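You operate a simulated robot arm through the tools that you are given. There is no shell and no other tool. Be economical: measure what you need, move in short steps, check, and stop when the job is done.

You run a simulated robot arm. Do the job below in one go: nothing can be reset, and whatever is moved stays where it is left.

## Task
Take the lakes roll and put it on the note ream.

The check looks at the end state, three seconds after you hand in, the way a careful person would. Anything else that was tipped, shoved, dropped, spilled or broken makes it a failure.

## Robot
A 7-joint arm with a two-finger parallel gripper, fixed in place. Base frame: the origin is at the foot of the arm, x ahead of it, y to its left, z up; the work surface is at about z = 760. Lengths are in mm, angles in degrees, forces in N, time in s.
With the tool pointing down near the work surface it reaches from about 200 to 680 mm from the base axis. Its first joint turns from -66.0 to 66.0 degrees. Payload 2.4 kg.
The TCP is the grasp point between the finger pads, 30 mm short of the fingertips. In the tool frame z runs along the fingers and y along their closing line. Largest opening 94 mm; finger width 28, thickness 10; the body of the gripper, 50 by 96 mm, starts 55 mm behind the TCP.
Orientation is told as [roll, pitch, yaw] about the base's x, y, z axes, in that order, counted from this pose: with the fingers straight down and closing along the base's y, the tool's x points along the base's -x, its y along +y and its z along -z.

## Interface
- The arm moves only by the tool servo_tool. Its argument "deltas" is a list of rows, each an object (a shift or turn left out is 0, a gripper value left out holds the last) with "slide": the shift along the base's x, y, z in mm, a list of three; "dr": the turn, a rotation vector about the base's x, y, z in degrees, a list of three; "claw": the finger opening in mm, from 0 to 94. In form: [{"slide": [dx, dy, dz], "dr": [rx, ry, rz], "claw": claw}, ...]. A call has 1 to 20 rows; each row is the pose to reach, as a shift and turn from the pose commanded when the call began. Rows are played at 5 a second. More than 50 mm and 8.6 degrees between two rows, or a gripper value outside its range, and nothing of the call is played. Where a pose cannot be reached the arm comes as near as it can. A force on the tool above 40 N (or 10 N above the force at the start of the call, whichever is more), or a blocked arm, ends the call early, and 0.2 s more pass. The fingers move at their own pace (about 153 mm/s each) and stop on an object; they squeeze with about 23 N. The grip force told is the motor's: it shows also when the fingers shut on nothing. Time passes only in rows, and 0.2 s behind the last, so rows that repeat a pose let the fingers close. It gives the time, the measured TCP pose, the force on the tool (base axes), the opening and the grip force at its end, in the units of the frame above (readings bear some noise), and new pictures: "views" is both (left out), scene, wrist or none.
- Cameras (640 x 400 px; columns grow to the right, rows downward): "scene" is fixed at [36.9, 477.2, 1433.6]; the picture's right is [-0.73, -0.68, 0.00], its down [-0.45, 0.48, -0.75] and it looks along [0.52, -0.55, -0.66] (base axes); focal length 338 px, centre (320, 200). "wrist" rides on the gripper at [-37, 0, -58] in the tool frame; the picture's right is [0.00, -1.00, 0.00], its down [0.97, 0.00, -0.24] and it looks along [0.24, 0.00, 0.97] (tool axes); focal length 218 px, centre (320, 200).
- probe_pixels(camera, pixels): for up to 12 pixels [column, row] of the newest picture of that camera ("zoom" is the newest enlarged one), the place [x, y, z] in the base frame of the surface seen there, good to about 2 mm. The clock stands still meanwhile.
- inspect(camera, box): a new picture of the part [left, top, right, bottom] of that camera's present view, enlarged. The clock stands still meanwhile.
- finish_job(): hands the job in; it is judged then, once.

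Go step by step. Measure first, check grasps and placings, and put right what went wrong. The budget is 60 turns and 120 pictures, counting those below and the enlarged ones. Unless the task says otherwise, let go and move clear before handing in, and close with one line.

The tools are called after "Request:" by a JSON object that holds its "name" and its "arguments". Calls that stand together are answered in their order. servo_tool: Moves the arm, as the interface text tells. Its arguments: {"type":"object","properties":{"deltas":{"type":"array"},"views":{"type":"string","enum":["both","scene","wrist","none"]}},"required":["deltas"]} The other tools are called the same way: probe_pixels (camera, pixels) gives the place of the surface under pixels of a picture; inspect (camera, box) takes an enlarged picture of a part of a camera's view; finish_job () hands the job in.

At the start:

```text
time_s: 0.0
tool_pos: [332.1, 61.1, 1064.0]
tool_rot: [0.0, -0.1, 0.0]
force: [0.6, -0.4, 0.2]
opening: 94.1
grip_force: 0.0
```

scene: 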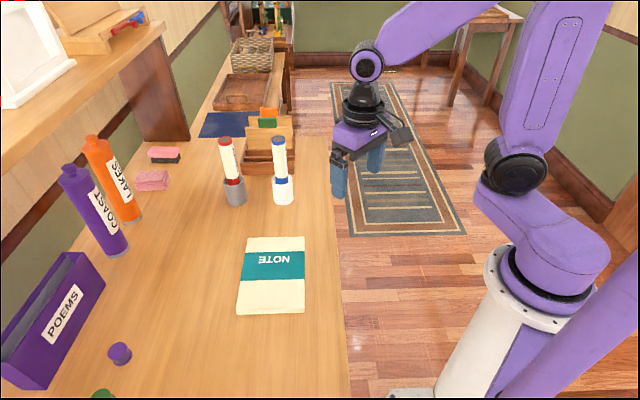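
wrist: 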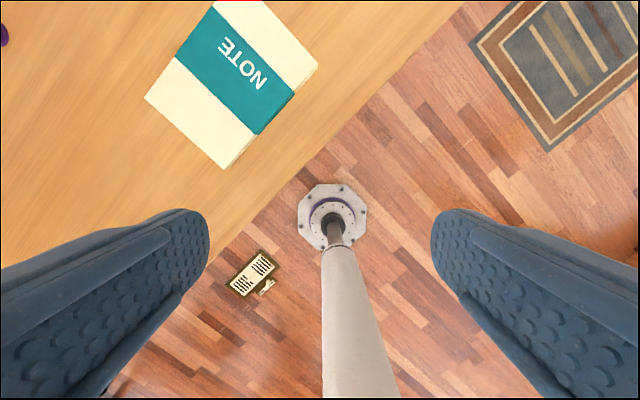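

The scene shows the orange LAKES tube standing at about (112,180), beside the purple COAST tube, and the note ream at about (272,275). I'll zoom in on them and probe.

Request:
{"name": "inspect", "arguments": {"camera": "scene", "box": [40, 110, 200, 270]}}

Request:
{"name": "probe_pixels", "arguments": {"camera": "scene", "pixels": [[91, 138], [111, 165], [125, 205], [130, 222], [68, 168], [112, 252], [250, 240], [303, 240], [304, 310], [238, 310], [272, 275], [330, 300]]}}

```text
2.50 times, centred on (120, 190) of scene
```

zoom: 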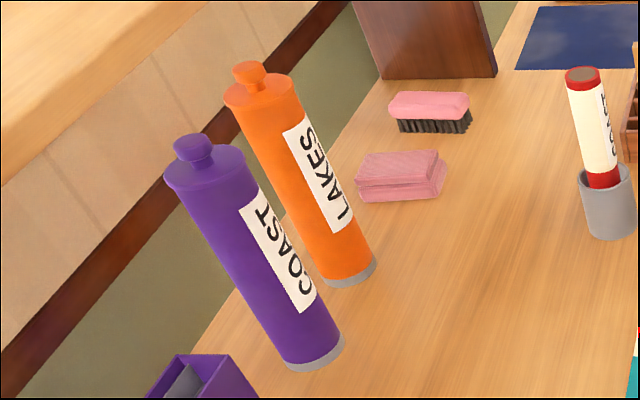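

```text
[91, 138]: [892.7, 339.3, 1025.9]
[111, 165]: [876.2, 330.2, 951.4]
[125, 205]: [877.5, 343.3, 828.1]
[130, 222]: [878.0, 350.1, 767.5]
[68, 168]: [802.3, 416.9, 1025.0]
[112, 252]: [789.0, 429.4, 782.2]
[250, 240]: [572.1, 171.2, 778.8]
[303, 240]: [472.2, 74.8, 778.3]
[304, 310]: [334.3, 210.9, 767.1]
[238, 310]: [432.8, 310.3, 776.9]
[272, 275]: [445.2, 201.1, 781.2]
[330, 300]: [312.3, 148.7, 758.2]
```

The orange tube is about 960 mm from the base, which is out of reach. The two white rolls standing in holders at (228,165) and (280,170) also carry labels, so I'll look closer at those.

Request:
{"name": "inspect", "arguments": {"camera": "scene", "box": [200, 120, 310, 215]}}

Request:
{"name": "probe_pixels", "arguments": {"camera": "scene", "pixels": [[225, 139], [229, 155], [233, 178], [235, 200], [279, 137], [280, 155], [282, 174], [283, 180], [283, 200], [268, 135], [270, 165], [300, 185]]}}

```text
4.21 times, centred on (255, 168) of scene
```

zoom: 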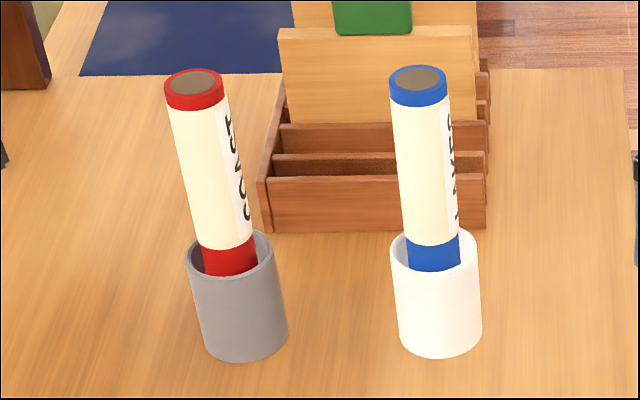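

```text
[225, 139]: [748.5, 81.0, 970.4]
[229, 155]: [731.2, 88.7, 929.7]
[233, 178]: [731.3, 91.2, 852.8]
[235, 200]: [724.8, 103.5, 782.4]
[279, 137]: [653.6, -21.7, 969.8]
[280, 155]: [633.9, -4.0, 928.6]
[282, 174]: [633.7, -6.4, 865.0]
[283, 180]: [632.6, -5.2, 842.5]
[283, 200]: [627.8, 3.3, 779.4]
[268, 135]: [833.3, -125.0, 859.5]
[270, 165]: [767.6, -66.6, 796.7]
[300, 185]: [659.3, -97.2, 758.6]
```

The blue-ended roll in the white cup reads "…AKES" and is within reach (about 650, -15), so that's the target. I'll measure its top, its lean and the cup rim.

Request:
{"name": "probe_pixels", "arguments": {"camera": "zoom", "pixels": [[391, 80], [446, 80], [418, 67], [419, 100], [419, 79], [400, 200], [452, 200], [426, 200], [392, 245], [476, 245], [440, 278], [440, 350]]}}

Request:
{"name": "servo_tool", "arguments": {"deltas": [{"slide": [45, -10, 0], "claw": 94}, {"slide": [90, -20, 0]}, {"slide": [135, -30, 0]}, {"slide": [180, -40, 0]}, {"slide": [220, -55, 0]}, {"slide": [220, -55, 0]}]}}

```text
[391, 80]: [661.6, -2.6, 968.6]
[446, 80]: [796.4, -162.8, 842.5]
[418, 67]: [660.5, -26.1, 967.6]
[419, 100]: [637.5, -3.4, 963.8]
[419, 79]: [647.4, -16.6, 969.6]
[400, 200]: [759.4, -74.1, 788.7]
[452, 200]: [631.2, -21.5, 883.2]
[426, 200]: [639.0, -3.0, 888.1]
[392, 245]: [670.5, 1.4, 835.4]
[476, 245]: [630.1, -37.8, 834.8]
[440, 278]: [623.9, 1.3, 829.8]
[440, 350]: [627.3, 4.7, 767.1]
```

```text
time_s: 1.4
tool_pos: [554.1, 7.4, 1066.2]
tool_rot: [-0.1, 0.0, 0.0]
force: [0.3, 0.3, 0.3]
opening: 94.2
grip_force: 0.1
```

scene: 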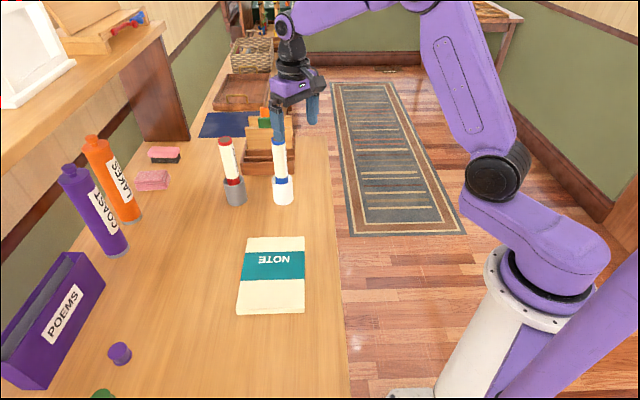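
wrist: 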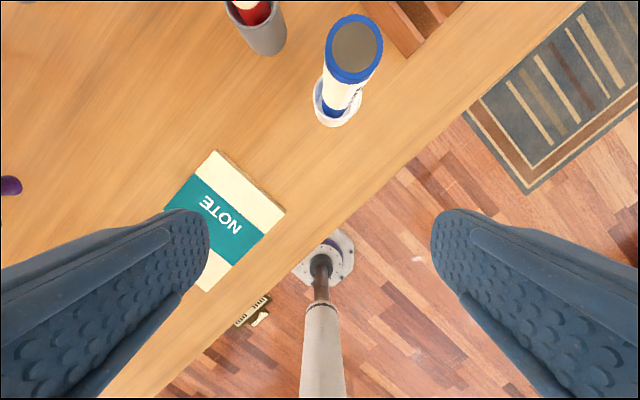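

Request:
{"name": "probe_pixels", "arguments": {"camera": "wrist", "pixels": [[354, 17], [328, 45], [381, 45], [354, 45], [352, 78], [345, 100], [338, 115]]}}

Request:
{"name": "servo_tool", "arguments": {"deltas": [{"slide": [45, -10, 0]}, {"slide": [94, -23, 0]}, {"slide": [94, -23, 0]}]}}

```text
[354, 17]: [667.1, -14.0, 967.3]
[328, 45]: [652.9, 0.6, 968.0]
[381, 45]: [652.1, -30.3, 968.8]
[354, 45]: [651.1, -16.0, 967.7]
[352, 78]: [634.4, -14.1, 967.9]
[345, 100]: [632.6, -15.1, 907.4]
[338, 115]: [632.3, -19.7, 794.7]
```

```text
refused: row 2 steps farther than a row can; nothing moved
```

Request:
{"name": "servo_tool", "arguments": {"deltas": [{"slide": [40, -10, 0]}, {"slide": [80, -18, 0]}, {"slide": [98, -22, 0]}, {"slide": [98, -22, 0]}, {"slide": [98, -22, 0]}]}}

```text
time_s: 2.6
tool_pos: [650.1, -15.2, 1064.0]
tool_rot: [0.0, 0.0, 0.1]
force: [-0.2, 0.5, 0.1]
opening: 94.0
grip_force: 0.1
```

scene: 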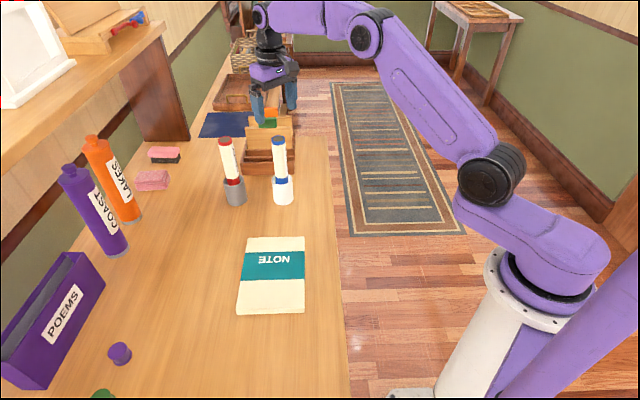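
wrist: 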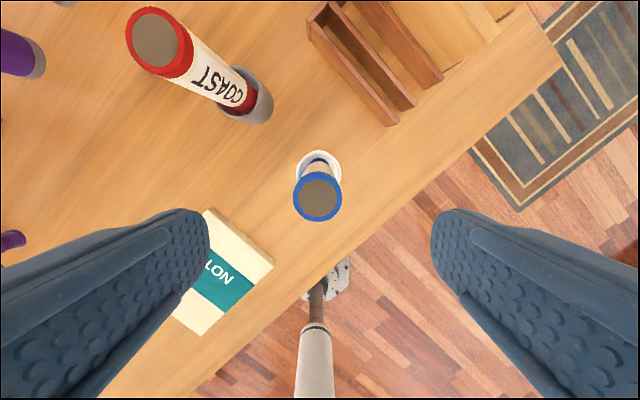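

The TCP is centred above the roll's top, seen at (318,197) in the wrist view, and nothing is in the way. I'll go down to about z=932 and close.

Request:
{"name": "servo_tool", "arguments": {"deltas": [{"slide": [0.5, 0, -40]}, {"slide": [0.5, 0, -80]}, {"slide": [0.5, 0, -115]}, {"slide": [0.5, 0, -132]}, {"slide": [0.5, 0, -132]}]}}

Request:
{"name": "servo_tool", "arguments": {"deltas": [{"claw": 50}, {"claw": 36}, {"claw": 20}, {"claw": 20}, {"claw": 20}]}}

```text
time_s: 3.8
tool_pos: [650.6, -13.0, 933.2]
tool_rot: [0.0, 0.0, 0.1]
force: [0.3, 1.0, 0.4]
opening: 94.2
grip_force: 0.1
```

scene: 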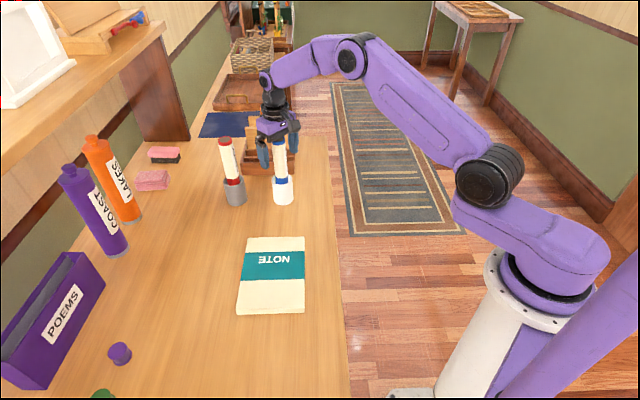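
wrist: 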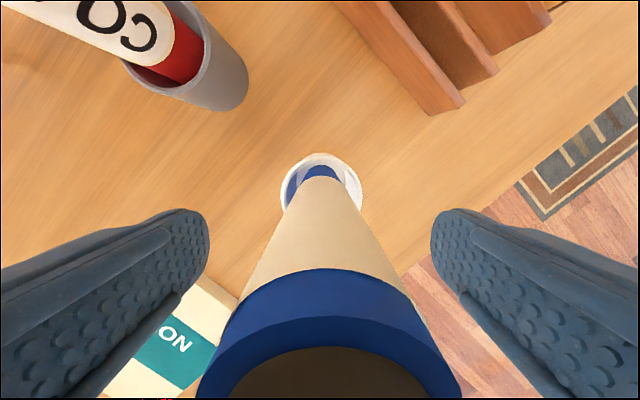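

```text
time_s: 5.0
tool_pos: [649.5, -14.3, 932.2]
tool_rot: [0.0, 0.0, -0.1]
force: [-0.7, 0.4, 0.5]
opening: 35.2
grip_force: 23.0
```

scene: 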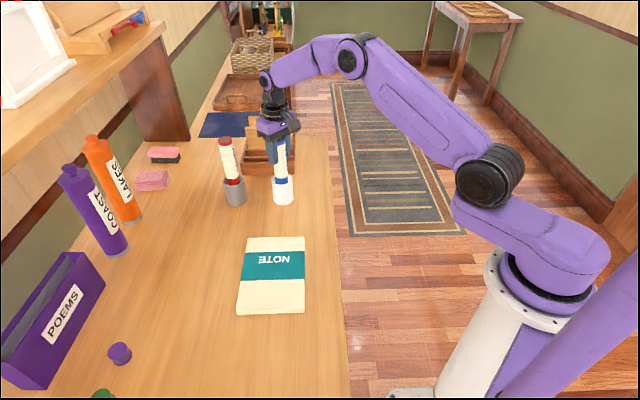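
wrist: 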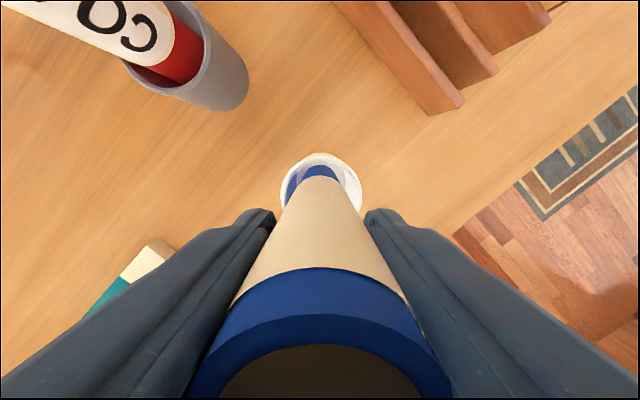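

The roll is gripped at 35 mm opening and 23 N. Next I lift it straight up.

Request:
{"name": "servo_tool", "arguments": {"deltas": [{"slide": [0, 0, 15]}, {"slide": [0, 0, 35]}, {"slide": [0, 0, 60]}, {"slide": [0, 0, 90]}, {"slide": [0, 0, 120]}, {"slide": [0, 0, 135]}, {"slide": [0, 0, 135]}]}}

Request:
{"name": "inspect", "arguments": {"camera": "scene", "box": [200, 80, 340, 220]}}

```text
time_s: 6.6
tool_pos: [650.5, -14.6, 1066.0]
tool_rot: [0.1, -0.1, 0.0]
force: [0.0, 0.1, -0.2]
opening: 35.2
grip_force: 23.2
```

scene: 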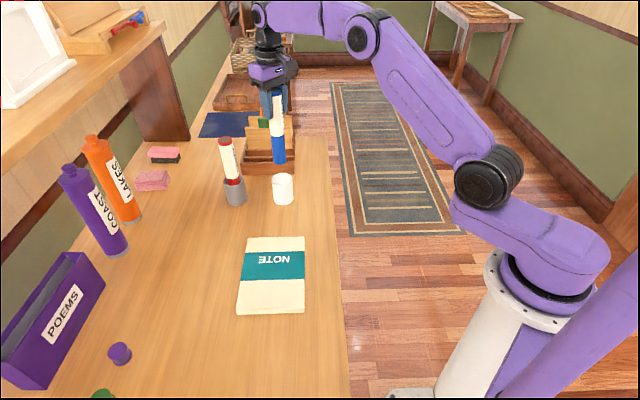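
wrist: 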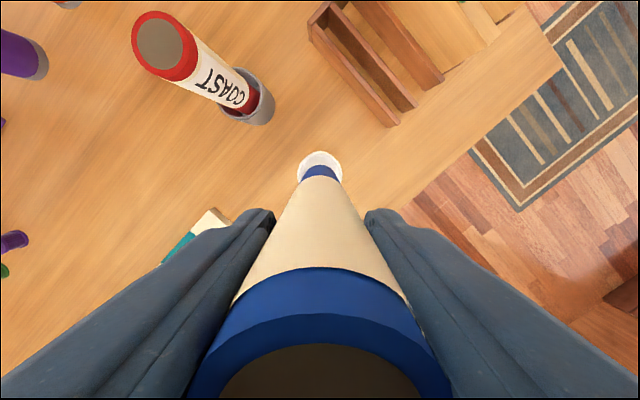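

```text
2.86 times, centred on (270, 150) of scene
```

zoom: 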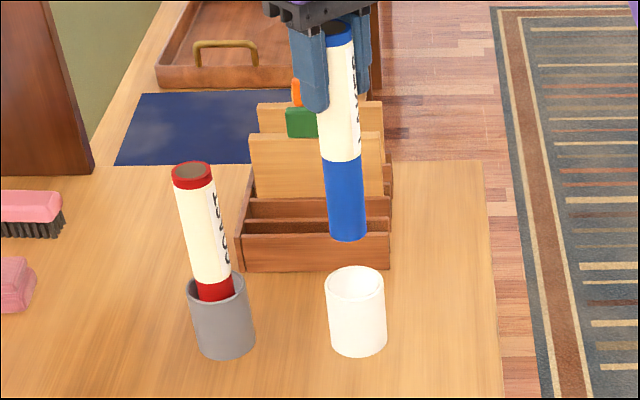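

The roll is clear of the cup, which stayed put. I'll measure the roll's lower end and carry it over the ream centre, about (453,192).

Request:
{"name": "probe_pixels", "arguments": {"camera": "zoom", "pixels": [[348, 236], [348, 230], [345, 165], [340, 120]]}}

Request:
{"name": "servo_tool", "arguments": {"deltas": [{"slide": [-20, 21, 0]}, {"slide": [-45, 47, 0]}, {"slide": [-70, 73, 0]}, {"slide": [-95, 99, 0]}, {"slide": [-120, 125, 0]}, {"slide": [-145, 151, 0]}, {"slide": [-170, 177, 0]}, {"slide": [-188, 197, 0]}, {"slide": [-198, 206, 0]}, {"slide": [-198, 206, 0]}, {"slide": [-198, 206, 0]}]}}

Request:
{"name": "inspect", "arguments": {"camera": "scene", "box": [190, 120, 370, 330]}}

```text
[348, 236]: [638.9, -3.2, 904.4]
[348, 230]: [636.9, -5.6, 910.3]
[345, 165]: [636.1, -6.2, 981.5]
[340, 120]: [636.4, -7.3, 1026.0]
```

```text
time_s: 9.0
tool_pos: [454.2, 190.2, 1068.4]
tool_rot: [-0.1, 0.0, -0.1]
force: [0.1, -0.7, -0.2]
opening: 35.1
grip_force: 22.9
```

scene: 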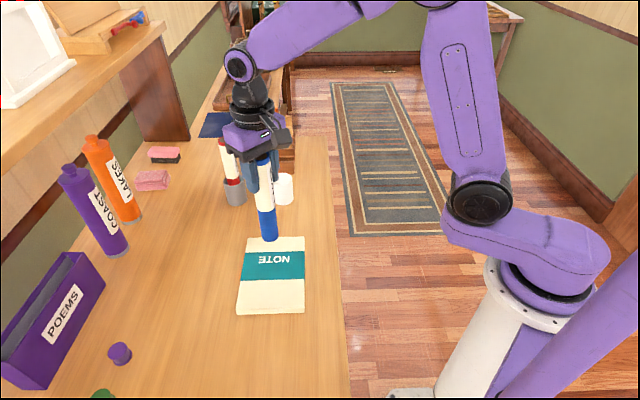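
wrist: 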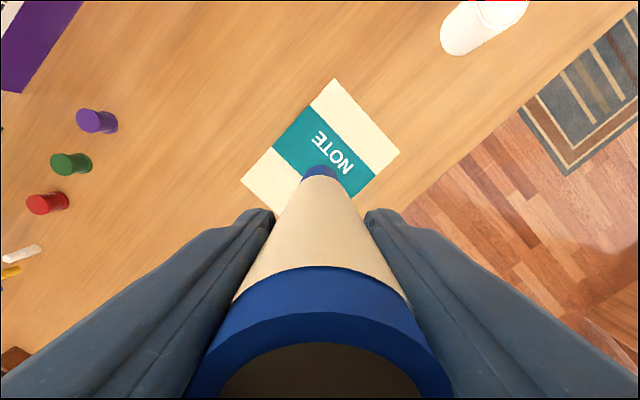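

```text
1.90 times, centred on (280, 225) of scene
```

zoom: 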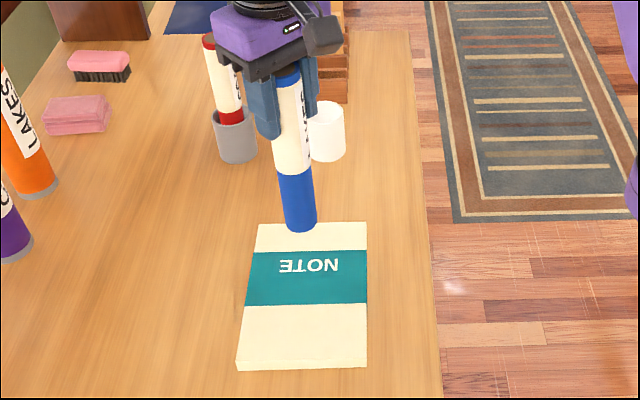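

The roll hangs vertically over the ream with its lower end at about z≈903, and the ream top is about 780. I'll go down most of the way and then probe again.

Request:
{"name": "servo_tool", "arguments": {"deltas": [{"slide": [0, 0, -30]}, {"slide": [0, 0, -65]}, {"slide": [0, 0, -95]}, {"slide": [0, 0, -112]}, {"slide": [0, 0, -112]}, {"slide": [0, 0, -112]}]}}

Request:
{"name": "inspect", "arguments": {"camera": "scene", "box": [220, 170, 330, 320]}}

```text
time_s: 10.4
tool_pos: [452.8, 190.6, 954.3]
tool_rot: [0.1, 0.0, 0.0]
force: [0.0, 0.6, 0.0]
opening: 35.1
grip_force: 23.6
```

scene: 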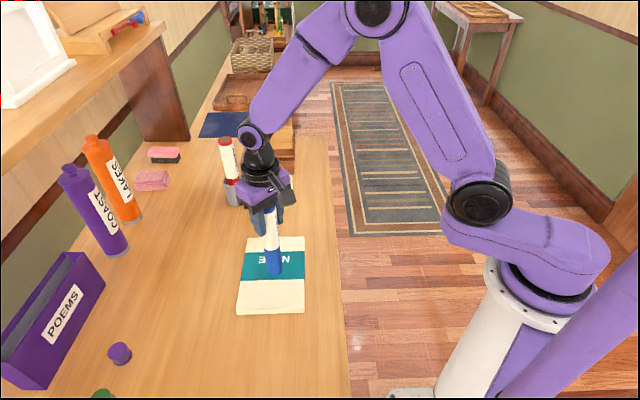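
wrist: 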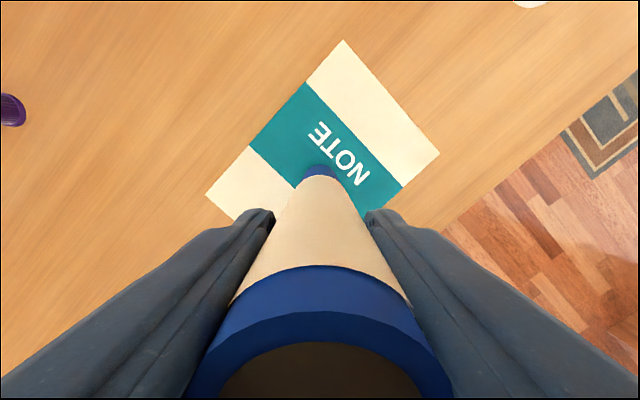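

```text
2.67 times, centred on (275, 245) of scene
```

zoom: 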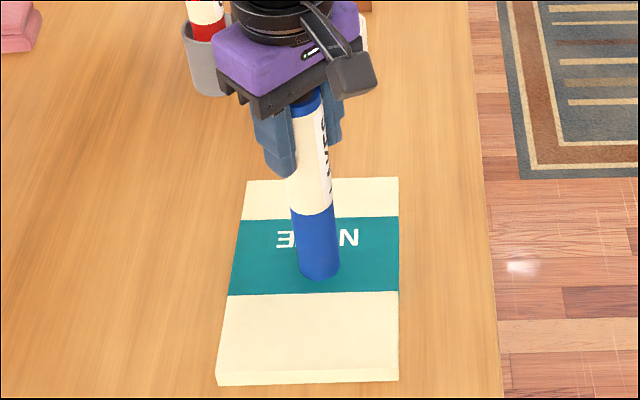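

The lower end is about 10 mm above the ream. I'll lower it in small steps and watch the force.

Request:
{"name": "servo_tool", "arguments": {"deltas": [{"slide": [0, 0, -3]}, {"slide": [0, 0, -5]}, {"slide": [0, 0, -7]}, {"slide": [0, 0, -7]}, {"slide": [0, 0, -7]}], "views": "none"}}

Request:
{"name": "servo_tool", "arguments": {"deltas": [{"slide": [0, 0, -1]}, {"slide": [0, 0, -2]}, {"slide": [0, 0, -2]}], "views": "none"}}

Request:
{"name": "inspect", "arguments": {"camera": "scene", "box": [250, 240, 300, 290]}}

```text
time_s: 11.6
tool_pos: [451.5, 191.6, 947.9]
tool_rot: [-0.1, -0.1, 0.1]
force: [-1.5, -1.1, 15.7]
opening: 35.1
grip_force: 23.1
```

```text
time_s: 12.4
tool_pos: [452.7, 190.5, 946.6]
tool_rot: [0.2, -0.2, -0.1]
force: [0.8, -0.8, 23.5]
opening: 35.2
grip_force: 22.6
```

```text
8.00 times, centred on (275, 265) of scene
```

zoom: 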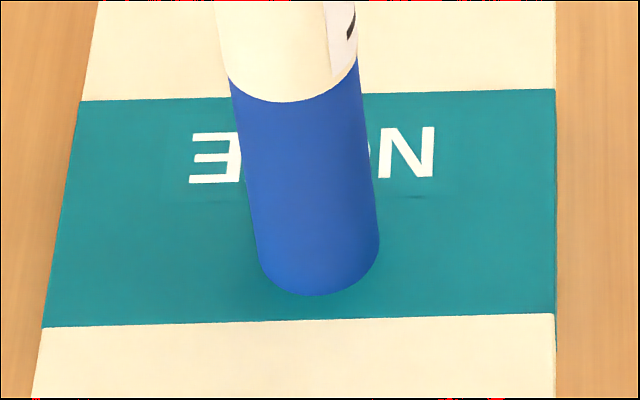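

The roll is on the ream and pressing at 23 N. I'll ease off before letting go.

Request:
{"name": "servo_tool", "arguments": {"deltas": [{"slide": [0, 0, 2]}, {"slide": [0, 0, 4]}, {"slide": [0, 0, 5]}, {"slide": [0, 0, 5]}, {"slide": [0, 0, 5]}], "views": "none"}}

```text
time_s: 13.6
tool_pos: [452.8, 191.3, 951.8]
tool_rot: [0.1, 0.0, 0.1]
force: [0.7, -0.8, 0.1]
opening: 35.1
grip_force: 22.8
```

The force is back to zero, so I'll lower 1 mm to get light contact and then open slowly.

Request:
{"name": "servo_tool", "arguments": {"deltas": [{"slide": [0, 0, -1]}, {"slide": [0, 0, -1]}], "views": "none"}}

```text
time_s: 14.2
tool_pos: [451.6, 190.7, 950.4]
tool_rot: [0.0, 0.0, -0.1]
force: [0.2, -0.2, -0.3]
opening: 35.2
grip_force: 22.9
```

Request:
{"name": "servo_tool", "arguments": {"deltas": [{"slide": [0, 0, -1]}, {"slide": [0, 0, -1]}], "views": "none"}}

```text
time_s: 14.8
tool_pos: [451.9, 191.2, 949.5]
tool_rot: [0.1, 0.1, 0.0]
force: [-0.2, 0.9, -0.9]
opening: 35.4
grip_force: 23.0
```

Request:
{"name": "servo_tool", "arguments": {"deltas": [{"slide": [0, 0, -0.7]}, {"slide": [0, 0, -0.7]}], "views": "none"}}

```text
time_s: 15.4
tool_pos: [453.7, 190.9, 948.0]
tool_rot: [0.0, 0.0, 0.0]
force: [-0.3, 0.6, -0.8]
opening: 35.3
grip_force: 23.0
```

Request:
{"name": "servo_tool", "arguments": {"deltas": [{"slide": [0, 0, -0.7]}, {"slide": [0, 0, -0.7]}], "views": "none"}}

```text
time_s: 16.0
tool_pos: [453.7, 191.3, 948.6]
tool_rot: [0.0, -0.1, 0.0]
force: [-0.2, 0.0, -0.2]
opening: 35.3
grip_force: 22.4
```

Request:
{"name": "servo_tool", "arguments": {"deltas": [{"slide": [0, 0, -0.7]}, {"slide": [0, 0, -0.7]}], "views": "none"}}

```text
time_s: 16.6
tool_pos: [453.8, 190.1, 947.5]
tool_rot: [0.0, 0.0, -0.1]
force: [-0.1, 0.0, -1.7]
opening: 35.0
grip_force: 22.9
```

Request:
{"name": "servo_tool", "arguments": {"deltas": [{"slide": [0, 0, -0.8]}, {"slide": [0, 0, -0.8]}], "views": "none"}}

```text
time_s: 17.2
tool_pos: [453.8, 191.4, 947.3]
tool_rot: [0.0, -0.1, 0.0]
force: [-3.0, -2.1, 22.2]
opening: 34.9
grip_force: 23.2
```

Contact is stiff, at 22 N after 0.8 mm. I'll back off 0.5 mm.

Request:
{"name": "servo_tool", "arguments": {"deltas": [{"slide": [0, 0, 0.5]}, {"slide": [0, 0, 0.5]}], "views": "both"}}

Request:
{"name": "inspect", "arguments": {"camera": "scene", "box": [240, 190, 310, 290]}}

```text
time_s: 17.8
tool_pos: [453.5, 190.2, 947.4]
tool_rot: [0.0, -0.2, 0.0]
force: [2.7, -1.3, 12.6]
opening: 35.2
grip_force: 23.7
```

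scene: 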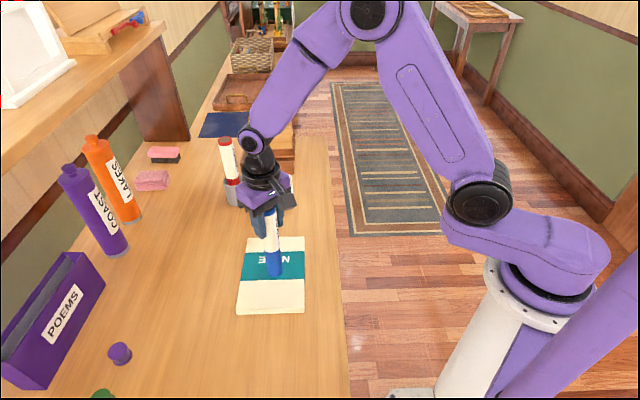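
wrist: 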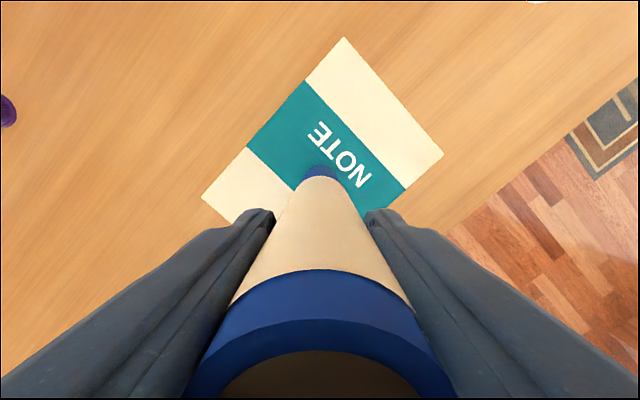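

```text
4.00 times, centred on (275, 240) of scene
```

zoom: 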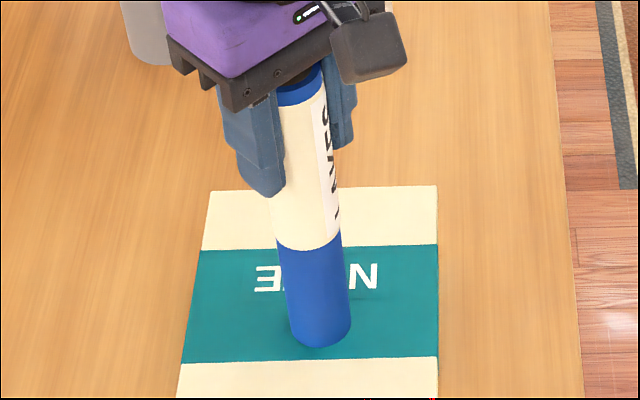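

The roll stands upright on the ream in firm contact. I'll ease off a little more and open in small steps.

Request:
{"name": "servo_tool", "arguments": {"deltas": [{"slide": [0, 0, 0.3]}, {"slide": [0, 0, 0.3], "claw": 36}, {"slide": [0, 0, 0.3], "claw": 38}, {"slide": [0, 0, 0.3], "claw": 41}, {"slide": [0, 0, 0.3], "claw": 46}, {"slide": [0, 0, 0.3], "claw": 54}, {"slide": [0, 0, 0.3], "claw": 64}, {"slide": [0, 0, 0.3], "claw": 78}, {"slide": [0, 0, 0.3], "claw": 78}]}}

```text
time_s: 19.8
tool_pos: [451.1, 190.5, 946.0]
tool_rot: [0.1, 0.0, -0.1]
force: [0.8, -0.2, -0.7]
opening: 77.8
grip_force: 0.0
```

scene: 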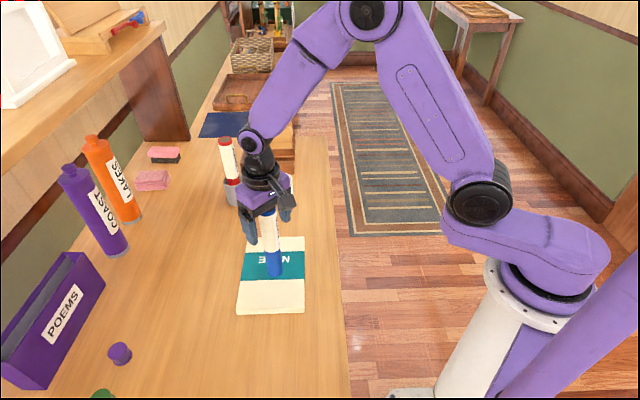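
wrist: 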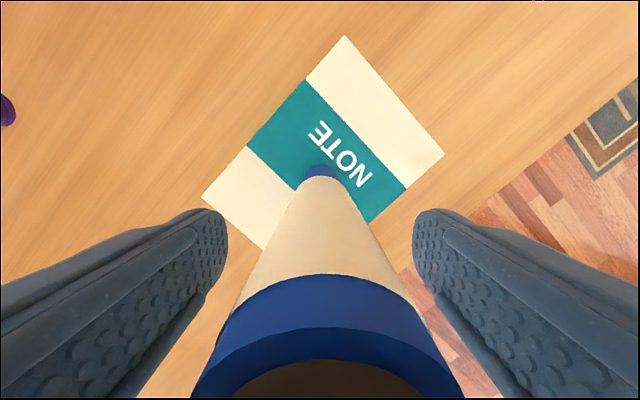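

The roll stands freely between the open fingers. I'll raise the arm straight up, clear of it.

Request:
{"name": "servo_tool", "arguments": {"deltas": [{"slide": [0, 0, 10]}, {"slide": [0, 0, 40]}, {"slide": [0, 0, 80]}, {"slide": [0, 0, 120]}, {"slide": [0, 0, 140]}, {"slide": [0, 0, 140]}, {"slide": [0, 0, 140]}]}}

Request:
{"name": "inspect", "arguments": {"camera": "scene", "box": [200, 120, 340, 320]}}

```text
time_s: 21.4
tool_pos: [452.3, 189.3, 1085.5]
tool_rot: [0.0, 0.0, 0.0]
force: [-0.4, 0.0, 0.1]
opening: 78.1
grip_force: 0.1
```

scene: 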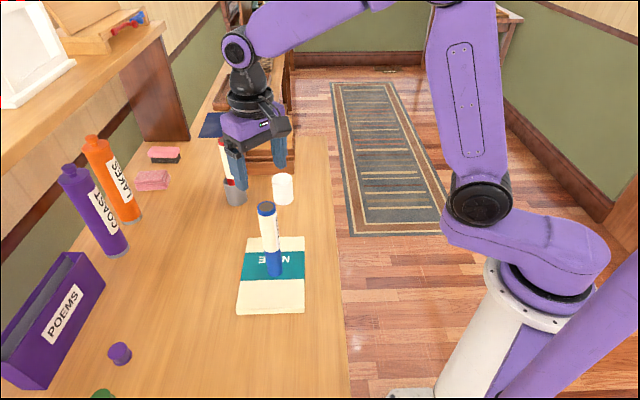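
wrist: 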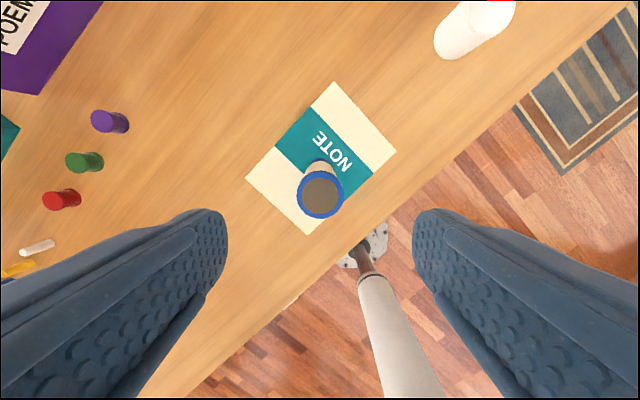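

```text
2.00 times, centred on (270, 220) of scene
```

zoom: 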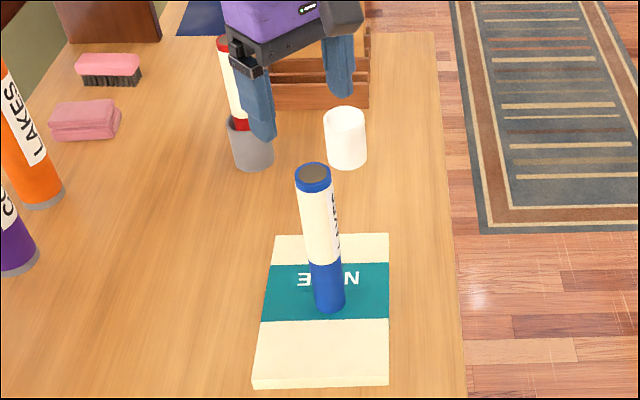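

The roll stands upright and steady on the middle of the ream, the arm is clear, and nothing else has moved. I'm handing in.

Request:
{"name": "finish_job", "arguments": {}}

```text
The job is handed in.
```

The lakes roll, the white one with blue ends, is standing upright on the note ream; I handed in with the arm clear and nothing else disturbed.
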